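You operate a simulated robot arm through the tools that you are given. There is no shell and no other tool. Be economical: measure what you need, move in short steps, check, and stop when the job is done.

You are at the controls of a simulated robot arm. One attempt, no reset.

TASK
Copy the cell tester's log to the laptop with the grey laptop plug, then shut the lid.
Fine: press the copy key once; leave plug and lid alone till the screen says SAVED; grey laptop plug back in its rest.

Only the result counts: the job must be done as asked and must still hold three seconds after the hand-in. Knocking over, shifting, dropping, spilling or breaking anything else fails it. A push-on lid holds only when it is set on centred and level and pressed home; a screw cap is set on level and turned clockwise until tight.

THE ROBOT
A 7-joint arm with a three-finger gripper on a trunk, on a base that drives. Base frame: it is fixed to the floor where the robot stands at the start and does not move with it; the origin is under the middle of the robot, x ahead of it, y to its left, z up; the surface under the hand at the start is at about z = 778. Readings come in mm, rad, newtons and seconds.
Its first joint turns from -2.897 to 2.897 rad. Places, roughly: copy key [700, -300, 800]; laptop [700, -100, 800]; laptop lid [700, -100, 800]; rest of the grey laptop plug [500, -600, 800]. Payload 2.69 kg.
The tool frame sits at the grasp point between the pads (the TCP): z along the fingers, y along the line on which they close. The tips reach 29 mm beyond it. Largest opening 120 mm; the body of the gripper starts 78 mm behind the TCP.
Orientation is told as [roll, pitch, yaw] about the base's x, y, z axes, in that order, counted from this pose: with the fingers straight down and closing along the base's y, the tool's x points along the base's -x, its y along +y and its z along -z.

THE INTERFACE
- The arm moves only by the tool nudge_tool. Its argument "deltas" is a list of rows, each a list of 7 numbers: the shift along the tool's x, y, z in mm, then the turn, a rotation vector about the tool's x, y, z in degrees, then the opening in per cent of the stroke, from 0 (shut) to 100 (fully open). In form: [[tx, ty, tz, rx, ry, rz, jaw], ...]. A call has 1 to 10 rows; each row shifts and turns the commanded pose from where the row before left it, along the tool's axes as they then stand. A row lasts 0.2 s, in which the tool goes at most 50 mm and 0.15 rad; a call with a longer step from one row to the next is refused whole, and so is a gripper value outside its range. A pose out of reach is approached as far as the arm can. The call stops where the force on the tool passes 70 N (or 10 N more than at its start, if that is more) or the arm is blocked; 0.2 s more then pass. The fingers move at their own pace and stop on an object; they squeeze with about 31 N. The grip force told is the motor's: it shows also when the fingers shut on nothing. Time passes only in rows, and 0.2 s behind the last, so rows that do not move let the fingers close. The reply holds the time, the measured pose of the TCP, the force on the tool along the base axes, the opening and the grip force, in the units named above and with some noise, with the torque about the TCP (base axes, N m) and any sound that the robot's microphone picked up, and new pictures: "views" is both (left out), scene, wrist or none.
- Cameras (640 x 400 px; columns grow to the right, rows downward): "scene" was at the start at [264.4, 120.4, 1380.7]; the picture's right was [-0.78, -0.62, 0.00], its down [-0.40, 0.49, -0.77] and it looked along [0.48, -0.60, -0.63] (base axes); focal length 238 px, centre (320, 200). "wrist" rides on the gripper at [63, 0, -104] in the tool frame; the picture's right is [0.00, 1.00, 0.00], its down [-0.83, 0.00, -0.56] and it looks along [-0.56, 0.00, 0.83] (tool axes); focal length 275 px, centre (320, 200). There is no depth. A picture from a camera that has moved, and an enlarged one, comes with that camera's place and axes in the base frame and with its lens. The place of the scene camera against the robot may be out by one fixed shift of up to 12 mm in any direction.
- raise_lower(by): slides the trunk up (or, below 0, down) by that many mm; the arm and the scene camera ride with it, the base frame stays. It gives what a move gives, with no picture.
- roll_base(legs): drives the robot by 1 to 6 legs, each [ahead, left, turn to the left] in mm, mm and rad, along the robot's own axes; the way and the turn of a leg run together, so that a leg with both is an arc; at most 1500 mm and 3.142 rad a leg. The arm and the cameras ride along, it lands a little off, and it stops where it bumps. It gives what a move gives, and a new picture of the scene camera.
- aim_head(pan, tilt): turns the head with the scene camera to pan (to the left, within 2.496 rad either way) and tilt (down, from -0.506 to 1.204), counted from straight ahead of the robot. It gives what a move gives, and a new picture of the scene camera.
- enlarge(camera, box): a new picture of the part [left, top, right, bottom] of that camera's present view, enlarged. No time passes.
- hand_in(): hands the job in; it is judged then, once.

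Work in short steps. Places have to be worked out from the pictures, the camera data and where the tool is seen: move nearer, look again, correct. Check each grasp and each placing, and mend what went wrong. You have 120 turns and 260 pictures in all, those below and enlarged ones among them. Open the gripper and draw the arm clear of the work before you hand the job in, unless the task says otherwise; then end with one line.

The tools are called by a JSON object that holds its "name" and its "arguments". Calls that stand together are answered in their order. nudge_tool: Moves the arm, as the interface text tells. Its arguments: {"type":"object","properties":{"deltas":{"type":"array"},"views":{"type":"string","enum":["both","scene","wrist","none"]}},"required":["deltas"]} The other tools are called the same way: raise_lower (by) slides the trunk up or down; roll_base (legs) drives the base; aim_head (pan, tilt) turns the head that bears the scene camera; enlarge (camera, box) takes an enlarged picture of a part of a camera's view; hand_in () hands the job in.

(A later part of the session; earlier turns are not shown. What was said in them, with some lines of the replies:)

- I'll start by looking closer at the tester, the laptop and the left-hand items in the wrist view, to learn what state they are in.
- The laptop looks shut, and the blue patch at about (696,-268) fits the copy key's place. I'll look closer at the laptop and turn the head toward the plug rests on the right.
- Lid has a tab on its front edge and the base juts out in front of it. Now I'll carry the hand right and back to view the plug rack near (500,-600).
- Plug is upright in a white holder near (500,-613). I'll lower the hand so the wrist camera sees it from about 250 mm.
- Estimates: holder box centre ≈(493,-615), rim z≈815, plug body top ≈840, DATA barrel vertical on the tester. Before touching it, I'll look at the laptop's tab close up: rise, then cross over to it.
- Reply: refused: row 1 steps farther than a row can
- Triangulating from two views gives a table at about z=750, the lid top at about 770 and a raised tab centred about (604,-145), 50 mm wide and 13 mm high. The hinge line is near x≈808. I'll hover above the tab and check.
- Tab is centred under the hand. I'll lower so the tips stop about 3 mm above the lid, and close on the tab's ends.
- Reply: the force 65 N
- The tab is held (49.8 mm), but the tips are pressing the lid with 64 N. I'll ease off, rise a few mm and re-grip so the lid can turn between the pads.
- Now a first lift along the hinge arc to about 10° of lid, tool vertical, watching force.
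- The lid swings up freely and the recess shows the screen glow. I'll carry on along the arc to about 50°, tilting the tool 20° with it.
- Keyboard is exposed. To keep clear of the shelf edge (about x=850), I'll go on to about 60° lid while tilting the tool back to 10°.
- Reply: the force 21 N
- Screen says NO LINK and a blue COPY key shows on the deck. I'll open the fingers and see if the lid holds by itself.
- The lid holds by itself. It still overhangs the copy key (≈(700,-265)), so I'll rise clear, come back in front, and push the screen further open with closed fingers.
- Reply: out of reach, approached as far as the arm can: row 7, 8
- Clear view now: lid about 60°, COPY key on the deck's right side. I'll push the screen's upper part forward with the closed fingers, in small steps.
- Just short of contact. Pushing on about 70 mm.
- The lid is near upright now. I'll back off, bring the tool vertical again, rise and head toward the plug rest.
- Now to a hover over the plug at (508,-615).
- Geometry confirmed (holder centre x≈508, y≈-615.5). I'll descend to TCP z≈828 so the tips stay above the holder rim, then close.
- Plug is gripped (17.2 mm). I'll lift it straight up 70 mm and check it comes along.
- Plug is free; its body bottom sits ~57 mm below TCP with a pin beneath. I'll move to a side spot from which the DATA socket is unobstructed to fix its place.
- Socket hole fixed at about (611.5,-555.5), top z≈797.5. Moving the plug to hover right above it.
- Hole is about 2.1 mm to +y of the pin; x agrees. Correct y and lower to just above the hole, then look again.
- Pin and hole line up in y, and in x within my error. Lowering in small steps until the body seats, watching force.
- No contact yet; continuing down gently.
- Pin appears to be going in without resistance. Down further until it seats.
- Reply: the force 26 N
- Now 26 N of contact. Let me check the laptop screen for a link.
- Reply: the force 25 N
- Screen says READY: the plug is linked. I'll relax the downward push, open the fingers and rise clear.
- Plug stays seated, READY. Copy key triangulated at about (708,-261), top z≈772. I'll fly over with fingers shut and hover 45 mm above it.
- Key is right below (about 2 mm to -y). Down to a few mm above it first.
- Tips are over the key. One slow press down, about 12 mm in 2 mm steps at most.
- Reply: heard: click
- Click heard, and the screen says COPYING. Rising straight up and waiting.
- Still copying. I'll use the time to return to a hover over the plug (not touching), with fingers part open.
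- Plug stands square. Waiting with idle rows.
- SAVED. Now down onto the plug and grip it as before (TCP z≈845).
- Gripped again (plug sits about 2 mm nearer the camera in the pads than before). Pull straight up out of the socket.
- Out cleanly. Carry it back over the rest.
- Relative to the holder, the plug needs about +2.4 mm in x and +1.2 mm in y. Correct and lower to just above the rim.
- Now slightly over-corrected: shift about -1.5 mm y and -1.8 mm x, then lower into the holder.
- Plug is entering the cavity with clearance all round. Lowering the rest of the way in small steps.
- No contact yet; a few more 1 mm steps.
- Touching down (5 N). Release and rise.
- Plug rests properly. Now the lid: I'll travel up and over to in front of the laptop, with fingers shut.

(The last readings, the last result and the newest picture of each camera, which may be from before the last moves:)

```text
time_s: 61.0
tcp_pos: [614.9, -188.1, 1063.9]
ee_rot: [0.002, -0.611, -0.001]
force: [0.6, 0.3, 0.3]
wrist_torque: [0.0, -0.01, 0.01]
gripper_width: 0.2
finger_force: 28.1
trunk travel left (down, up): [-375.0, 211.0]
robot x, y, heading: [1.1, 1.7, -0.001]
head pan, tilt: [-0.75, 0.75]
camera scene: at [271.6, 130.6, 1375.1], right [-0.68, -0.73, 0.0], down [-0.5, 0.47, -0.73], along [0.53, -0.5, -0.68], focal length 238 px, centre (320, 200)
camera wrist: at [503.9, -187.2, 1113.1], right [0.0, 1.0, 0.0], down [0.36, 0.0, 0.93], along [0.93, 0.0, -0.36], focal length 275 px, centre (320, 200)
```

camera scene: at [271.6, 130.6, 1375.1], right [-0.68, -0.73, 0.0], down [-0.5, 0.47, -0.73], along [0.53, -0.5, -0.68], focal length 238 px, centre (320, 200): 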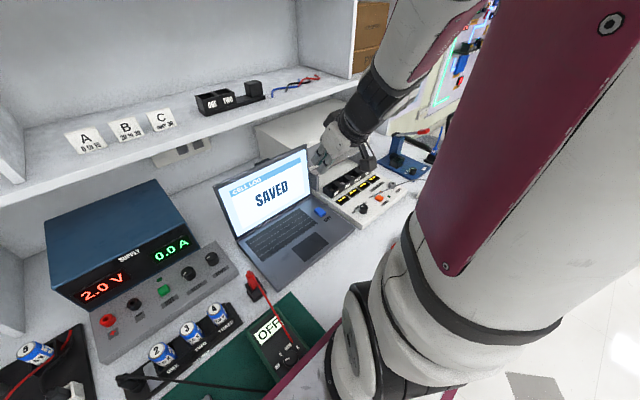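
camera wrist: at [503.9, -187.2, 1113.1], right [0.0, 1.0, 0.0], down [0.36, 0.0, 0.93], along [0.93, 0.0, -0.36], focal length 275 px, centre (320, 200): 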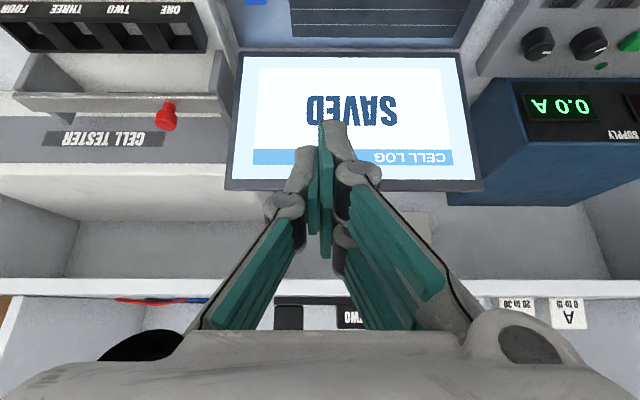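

The lid stands at about 88° with top edge ≈(797,982), and the shelf's lower edge is ≈(850,1078). With the tool tilted 35° I can reach over the edge and hook it from behind; first move above and just behind the edge, beside the tab.

{"name": "nudge_tool", "arguments": {"deltas": [[-29.4, -3, 25.9, 0, 0, 0, 0], [-29.4, -3, 25.9, 0, 0, 0, 0], [-29.4, -3, 25.9, 0, 0, 0, 0], [-29.4, -3, 25.9, 0, 0, 0, 0], [-29.4, -3, 25.9, 0, 0, 0, 0], [0, 0, 0, 0, 0, 0, 0]]}}

```text
time_s: 62.4
tcp_pos: [810.9, -201.0, 1041.5]
ee_rot: [-0.001, -0.611, 0.001]
force: [-0.2, 0.1, -0.1]
wrist_torque: [0.0, 0.02, -0.01]
gripper_width: 0.1
finger_force: 27.9
trunk travel left (down, up): [-375.0, 211.0]
robot x, y, heading: [-1.2, 0.4, 0.003]
head pan, tilt: [-0.75, 0.75]
camera scene: at [271.4, 130.7, 1375.1], right [-0.68, -0.73, 0.0], down [-0.5, 0.47, -0.73], along [0.53, -0.5, -0.68], focal length 238 px, centre (320, 200)
camera wrist: at [698.8, -200.4, 1090.2], right [0.0, 1.0, 0.0], down [0.36, 0.0, 0.93], along [0.93, 0.0, -0.36], focal length 275 px, centre (320, 200)
```

scene: 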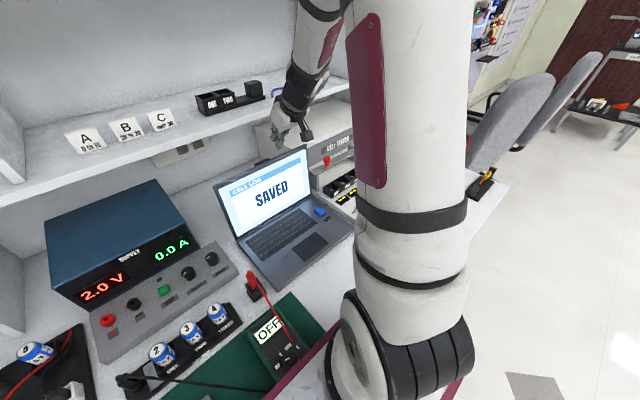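
wrist: 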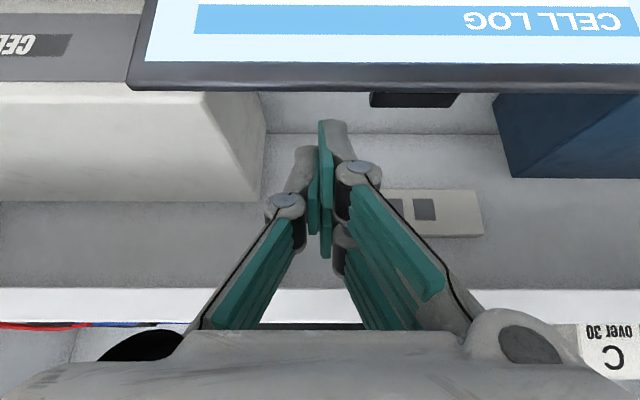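

Finger tip is just behind and above the edge. A bit more forward, then down behind the lid about 40 mm.

{"name": "nudge_tool", "arguments": {"deltas": [[1.2, 0, 17.5, 0, 0, 0, 0], [7.2, 0, 10.2, 0, 0, 0, 0], [7.2, 0, 10.2, 0, 0, 0, 0], [0, 0, 0, 0, 0, 0, 0]], "views": "wrist"}}

```text
time_s: 63.4
tcp_pos: [826.9, -201.7, 1014.0]
ee_rot: [-0.011, -0.632, 0.005]
force: [4.6, 2.3, 13.1]
wrist_torque: [0.14, -0.1, -0.03]
gripper_width: 0.1
finger_force: 28.8
trunk travel left (down, up): [-375.0, 211.0]
robot x, y, heading: [-2.3, -1.2, 0.005]
head pan, tilt: [-0.75, 0.75]
stopped in row 4: the force on the tool passed its limit at 71 N (the readings are from after the stop); the commanded pose is now the measured one
camera wrist: at [714.4, -200.5, 1060.0], right [0.0, 1.0, -0.01], down [0.34, 0.01, 0.94], along [0.94, 0.0, -0.34], focal length 275 px, centre (320, 200)
```

wrist: 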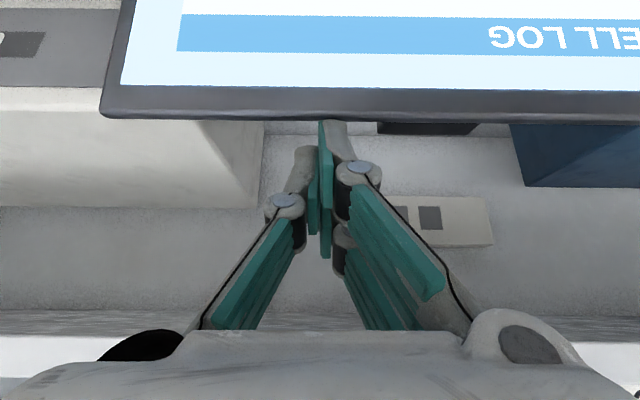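

The finger touched the lid's top edge and stopped; lid still upright. It is hooked behind the edge, so I'll pull toward the robot gently.

{"name": "nudge_tool", "arguments": {"deltas": [[6.4, 0, -4.2, 0, 0, 0, 0], [6.4, 0, -4.6, 0, 0, 0, 0], [8, 0, -5.8, 0, 0, 0, 0], [8, 0, -5.8, 0, 0, 0, 0]]}}

```text
time_s: 64.4
tcp_pos: [789.2, -201.3, 1014.6]
ee_rot: [-0.012, -0.633, 0.008]
force: [-2.3, 5.8, 43.8]
wrist_torque: [0.36, 0.16, 0.08]
gripper_width: 0.2
finger_force: 28.8
trunk travel left (down, up): [-375.0, 211.0]
robot x, y, heading: [-0.1, 1.0, -0.003]
head pan, tilt: [-0.75, 0.75]
camera scene: at [269.8, 131.5, 1375.5], right [-0.68, -0.73, 0.0], down [-0.5, 0.46, -0.73], along [0.54, -0.5, -0.68], focal length 238 px, centre (320, 200)
camera wrist: at [677.1, -200.4, 1060.9], right [0.0, 1.0, -0.01], down [0.34, 0.01, 0.94], along [0.94, 0.0, -0.34], focal length 275 px, centre (320, 200)
```

scene: 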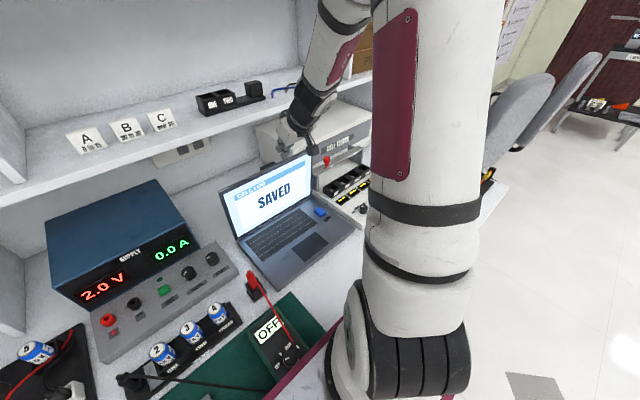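
wrist: 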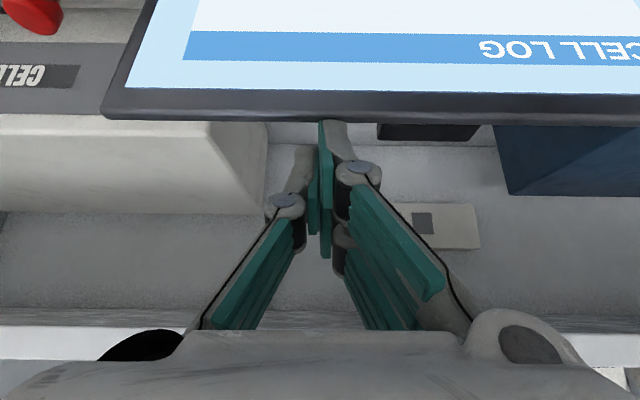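

The lid is following (edge stays at the finger) but I'm pressing 44 N down. I'll keep pulling back along its arc, at first nearly level to relieve that.

{"name": "nudge_tool", "arguments": {"deltas": [[8.1, 0, -5.9, 0, 0, 0, 0], [8.7, 0, -5.1, 0, 0, 0, 0], [9.6, 0, -3.9, 0, 0, 0, 0], [10.1, 0, -3, 0, 0, 0, 0]]}}

```text
time_s: 65.4
tcp_pos: [749.1, -202.4, 1008.7]
ee_rot: [-0.011, -0.633, 0.008]
force: [-14.3, 17.6, 57.6]
wrist_torque: [0.85, 0.65, -0.01]
gripper_width: 0.0
finger_force: 28.8
trunk travel left (down, up): [-375.0, 211.0]
robot x, y, heading: [-0.8, -1.0, -0.002]
head pan, tilt: [-0.75, 0.75]
camera scene: at [268.8, 132.2, 1375.7], right [-0.68, -0.73, 0.0], down [-0.5, 0.46, -0.73], along [0.54, -0.5, -0.68], focal length 238 px, centre (320, 200)
camera wrist: at [636.4, -200.9, 1054.2], right [-0.01, 1.0, -0.01], down [0.34, 0.01, 0.94], along [0.94, 0.0, -0.34], focal length 275 px, centre (320, 200)
```

scene: 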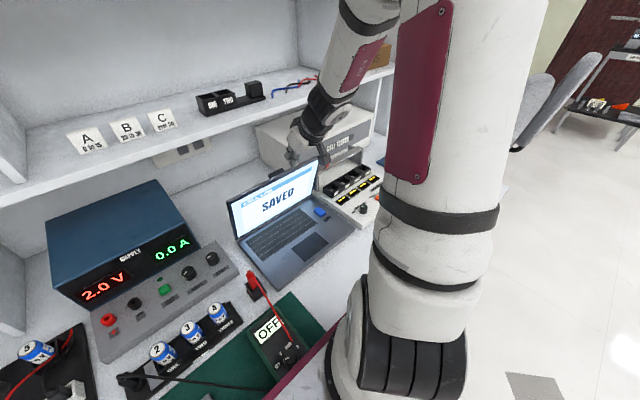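
wrist: 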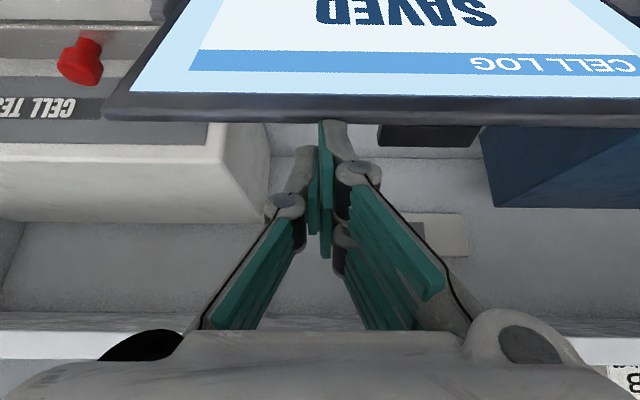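

The tip is dragging on top of the edge instead of hooking behind it, at about 75° lid. I'll lift off, go further behind and lower, then pull again.

{"name": "nudge_tool", "arguments": {"deltas": [[-5, 0, -8, 0, 0, 0, 0], [-4, 0, -5, 0, 0, 0, 0], [-12, 0, 8, 0, 0, 0, 0], [-12, 0, 8, 0, 0, 0, 0], [0, 0, 0, 0, 0, 0, 0]], "views": "wrist"}}

```text
time_s: 66.6
tcp_pos: [778.4, -201.5, 1020.4]
ee_rot: [-0.01, -0.627, 0.004]
force: [-0.1, -0.1, 0.2]
wrist_torque: [0.0, 0.01, 0.06]
gripper_width: 0.0
finger_force: 28.2
trunk travel left (down, up): [-375.0, 211.0]
robot x, y, heading: [-1.0, -0.9, -0.002]
head pan, tilt: [-0.75, 0.75]
camera wrist: at [666.5, -201.3, 1067.4], right [0.0, 1.0, -0.01], down [0.35, 0.01, 0.94], along [0.94, 0.0, -0.35], focal length 275 px, centre (320, 200)
```

wrist: 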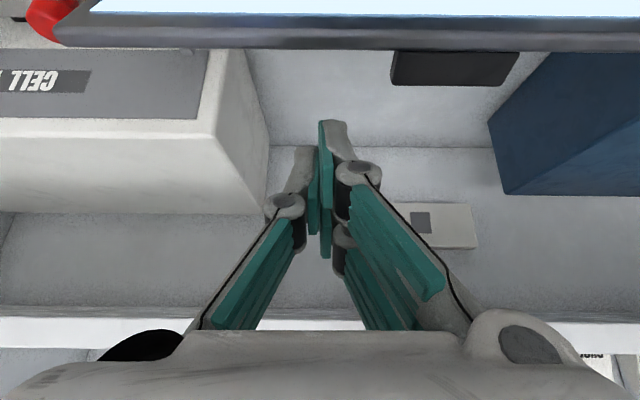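

Edge located at (754,968); the finger is now clear behind it. Lower 42 mm behind the lid and pull back 30 mm.

{"name": "nudge_tool", "arguments": {"deltas": [[12.4, 0, 17, 0, 0, 0, 0], [12.4, 0, 17, 0, 0, 0, 0], [8.1, 0, -5.9, 0, 0, 0, 0], [8.1, 0, -5.9, 0, 0, 0, 0], [9, 0, -4.7, 0, 0, 0, 0], [9, 0, -4.7, 0, 0, 0, 0]], "views": "wrist"}}

```text
time_s: 68.0
tcp_pos: [738.3, -200.9, 976.1]
ee_rot: [-0.01, -0.628, 0.005]
force: [-0.6, 2.1, 0.1]
wrist_torque: [0.02, -0.04, 0.0]
gripper_width: 0.2
finger_force: 28.8
trunk travel left (down, up): [-375.0, 211.0]
robot x, y, heading: [0.6, 1.0, 0.001]
head pan, tilt: [-0.75, 0.75]
camera wrist: at [626.4, -200.5, 1021.9], right [0.0, 1.0, -0.01], down [0.35, 0.01, 0.94], along [0.94, 0.0, -0.35], focal length 275 px, centre (320, 200)
```

wrist: 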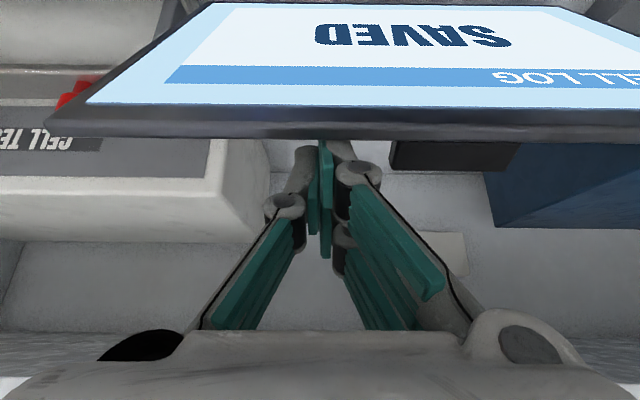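

Hooked properly now with almost no force. Continue along the arc to about 50°.

{"name": "nudge_tool", "arguments": {"deltas": [[11.8, 0, -2.1, 0, 0, 0, 0], [11.9, 0, -1.5, 0, 0, 0, 0], [12, 0, -0.7, 0, 0, 0, 0], [12, 0, -0.1, 0, 0, 0, 0], [12, 0, 0.5, 0, 0, 0, 0]]}}

```text
time_s: 69.2
tcp_pos: [688.0, -202.0, 942.9]
ee_rot: [-0.01, -0.628, 0.006]
force: [0.7, 0.1, 0.3]
wrist_torque: [-0.01, 0.01, -0.01]
gripper_width: 0.0
finger_force: 28.6
trunk travel left (down, up): [-375.0, 211.0]
robot x, y, heading: [-2.6, 0.8, -0.002]
head pan, tilt: [-0.75, 0.75]
camera scene: at [271.6, 130.8, 1375.1], right [-0.68, -0.73, 0.0], down [-0.5, 0.47, -0.73], along [0.54, -0.5, -0.68], focal length 238 px, centre (320, 200)
camera wrist: at [575.7, -201.0, 989.6], right [0.0, 1.0, -0.01], down [0.34, 0.01, 0.94], along [0.94, 0.0, -0.34], focal length 275 px, centre (320, 200)
```

scene: 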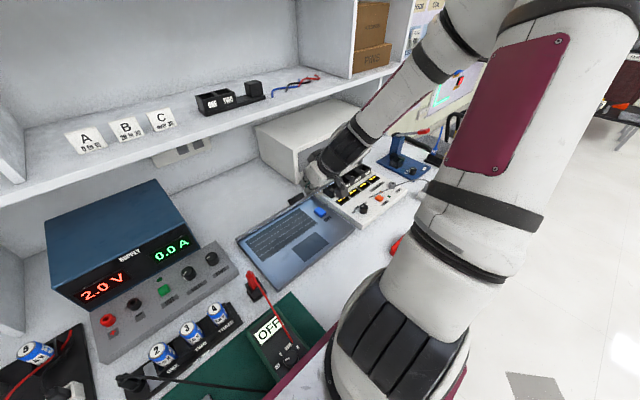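
wrist: 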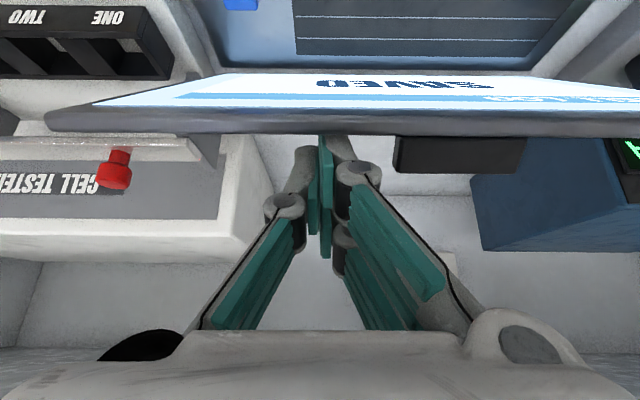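

About 50° now, smooth. Continue to about 34°.

{"name": "nudge_tool", "arguments": {"deltas": [[11.9, 0, 1.2, 0, 0, 0, 0], [11.9, 0, 1.9, 0, 0, 0, 0], [11.7, 0, 2.5, 0, 0, 0, 0], [11.6, 0, 3.1, 0, 0, 0, 0], [11.4, 0, 3.7, 0, 0, 0, 0]], "views": "wrist"}}

```text
time_s: 70.4
tcp_pos: [647.7, -202.6, 900.2]
ee_rot: [-0.009, -0.628, 0.005]
force: [-0.5, 0.4, 0.7]
wrist_torque: [0.0, 0.0, 0.03]
gripper_width: 0.2
finger_force: 28.9
trunk travel left (down, up): [-375.0, 211.0]
robot x, y, heading: [-0.3, 0.8, -0.001]
head pan, tilt: [-0.75, 0.75]
camera wrist: at [535.9, -201.9, 946.0], right [0.0, 1.0, -0.01], down [0.35, 0.01, 0.94], along [0.94, 0.0, -0.35], focal length 275 px, centre (320, 200)
```

wrist: 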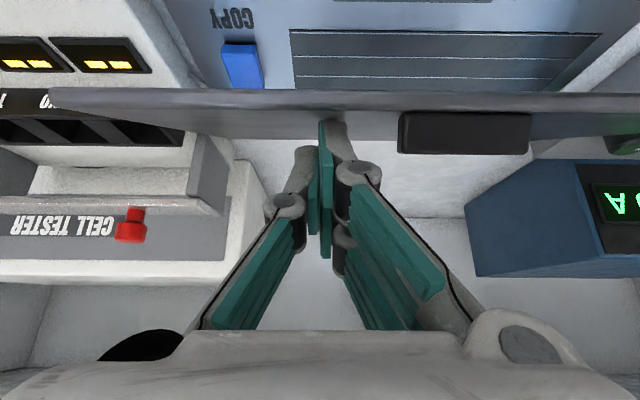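

About 35°, finger now resting on the lid's outer face. I'll push on down while bringing the tool back toward vertical.

{"name": "nudge_tool", "arguments": {"deltas": [[9.7, 0, 3.8, 0, 4, 0, 0], [9.1, 0, 5.5, 0, 4, 0, 0], [8.1, 0, 6.8, 0, 4, 0, 0], [7.2, 0, 8.1, 0, 4, 0, 0], [6, 0, 9.4, 0, 4, 0, 0]], "views": "wrist"}}

```text
time_s: 71.6
tcp_pos: [627.1, -204.2, 850.3]
ee_rot: [-0.008, -0.28, 0.002]
force: [-1.0, -0.5, -0.1]
wrist_torque: [0.04, -0.02, -0.01]
gripper_width: 0.0
finger_force: 28.2
trunk travel left (down, up): [-375.0, 211.0]
robot x, y, heading: [1.0, 0.8, -0.002]
head pan, tilt: [-0.75, 0.75]
camera wrist: at [537.5, -202.3, 932.3], right [0.0, 1.0, -0.01], down [0.65, 0.01, 0.76], along [0.76, 0.0, -0.65], focal length 275 px, centre (320, 200)
```

wrist: 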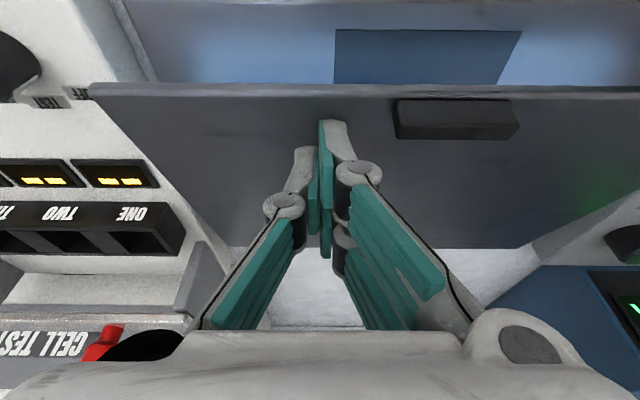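

Going well, about 19°. Press the rest of the way down.

{"name": "nudge_tool", "arguments": {"deltas": [[4.7, 0, 10.3, 0, 4, 0, 0], [3.2, 0, 11.1, 0, 4, 0, 0], [1.7, 0, 11.8, 0, 4, 0, 0], [0, 0, 6, 0, 4, 0, 0], [0, 0, 4, 0, 0, 0, 0]], "views": "wrist"}}

```text
time_s: 72.8
tcp_pos: [626.6, -203.2, 806.1]
ee_rot: [-0.007, 0.0, 0.0]
force: [-0.8, 0.7, 0.7]
wrist_torque: [0.0, 0.0, 0.0]
gripper_width: 0.1
finger_force: 28.3
trunk travel left (down, up): [-375.0, 211.0]
robot x, y, heading: [2.0, -3.6, 0.001]
head pan, tilt: [-0.75, 0.75]
camera wrist: at [562.4, -202.0, 909.8], right [0.0, 1.0, -0.01], down [0.83, 0.01, 0.56], along [0.56, 0.0, -0.83], focal length 275 px, centre (320, 200)
```

wrist: 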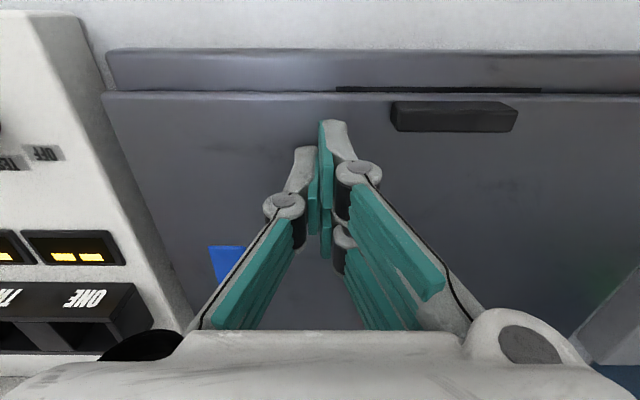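

Nearly shut. A few more mm until it meets resistance.

{"name": "nudge_tool", "arguments": {"deltas": [[0, 0, 2, 0, 0, 0, 0], [0, 0, 2, 0, 0, 0, 0], [0, 0, 2, 0, 0, 0, 0], [0, 0, 0, 0, 0, 0, 0]], "views": "wrist"}}

```text
time_s: 73.8
tcp_pos: [625.2, -204.4, 803.2]
ee_rot: [-0.01, -0.004, -0.001]
force: [-9.2, 4.6, 65.0]
wrist_torque: [0.26, 0.32, -0.09]
gripper_width: 6.1
finger_force: 28.6
trunk travel left (down, up): [-375.0, 211.0]
robot x, y, heading: [-3.0, 1.7, 0.002]
head pan, tilt: [-0.75, 0.75]
camera wrist: at [561.5, -202.2, 906.2], right [0.0, 1.0, -0.01], down [0.83, 0.01, 0.56], along [0.56, -0.01, -0.83], focal length 275 px, centre (320, 200)
```

wrist: 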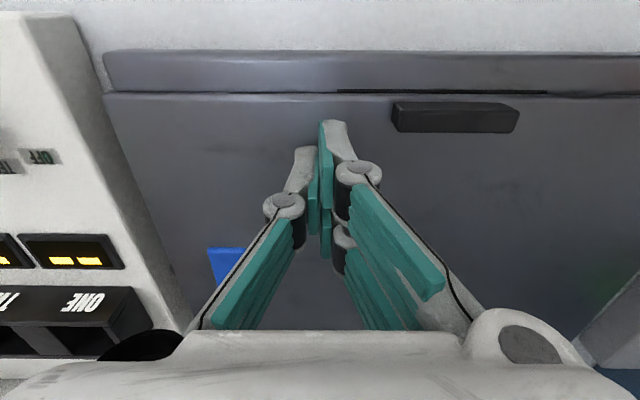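

65 N: the lid is fully down. I'll rise clear and check the whole scene.

{"name": "nudge_tool", "arguments": {"deltas": [[0, 0, -8, 0, 0, 0, 5], [0, 0, -35, 0, 0, 0, 20], [0, 0, -45, 0, 0, 0, 50], [0, 0, -45, 0, 0, 0, 80], [0, 0, -45, 0, 0, 0, 100], [20, 0, -40, 0, 0, 0, 100], [20, -40, -20, 0, 0, 0, 100], [20, -40, -20, 0, 0, 0, 100], [20, -40, -20, 0, 0, 0, 100], [20, -40, -10, 0, 0, 0, 100]]}}

```text
time_s: 76.0
tcp_pos: [524.6, -363.7, 1089.9]
ee_rot: [-0.006, 0.0, 0.0]
force: [0.5, 0.7, 0.4]
wrist_torque: [-0.04, 0.02, 0.01]
gripper_width: 120.0
finger_force: 0.0
trunk travel left (down, up): [-375.0, 211.0]
robot x, y, heading: [-1.2, 0.1, 0.002]
head pan, tilt: [-0.75, 0.75]
camera scene: at [271.6, 131.3, 1375.0], right [-0.68, -0.73, 0.0], down [-0.5, 0.46, -0.73], along [0.54, -0.5, -0.68], focal length 238 px, centre (320, 200)
camera wrist: at [461.6, -362.6, 1193.3], right [-0.01, 1.0, -0.01], down [0.83, 0.01, 0.56], along [0.56, 0.0, -0.83], focal length 275 px, centre (320, 200)
```

scene: 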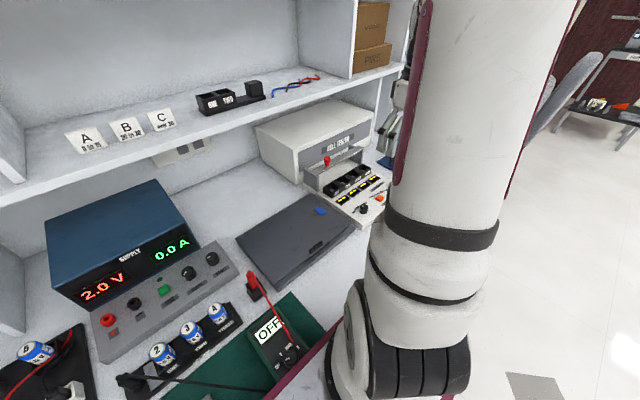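
wrist: 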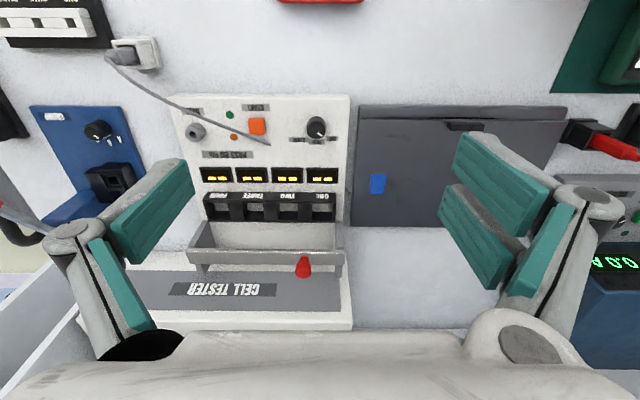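

The lid is shut, the plug is upright in its rest, nothing else has been moved, and the gripper is open and clear. Handing in.

{"name": "hand_in", "arguments": {}}

```text
The job is handed in.
```

The cell tester's log is copied: one press of the copy key, and I left plug and lid alone until the screen read SAVED. The grey laptop plug is back in its rest and the lid is shut.
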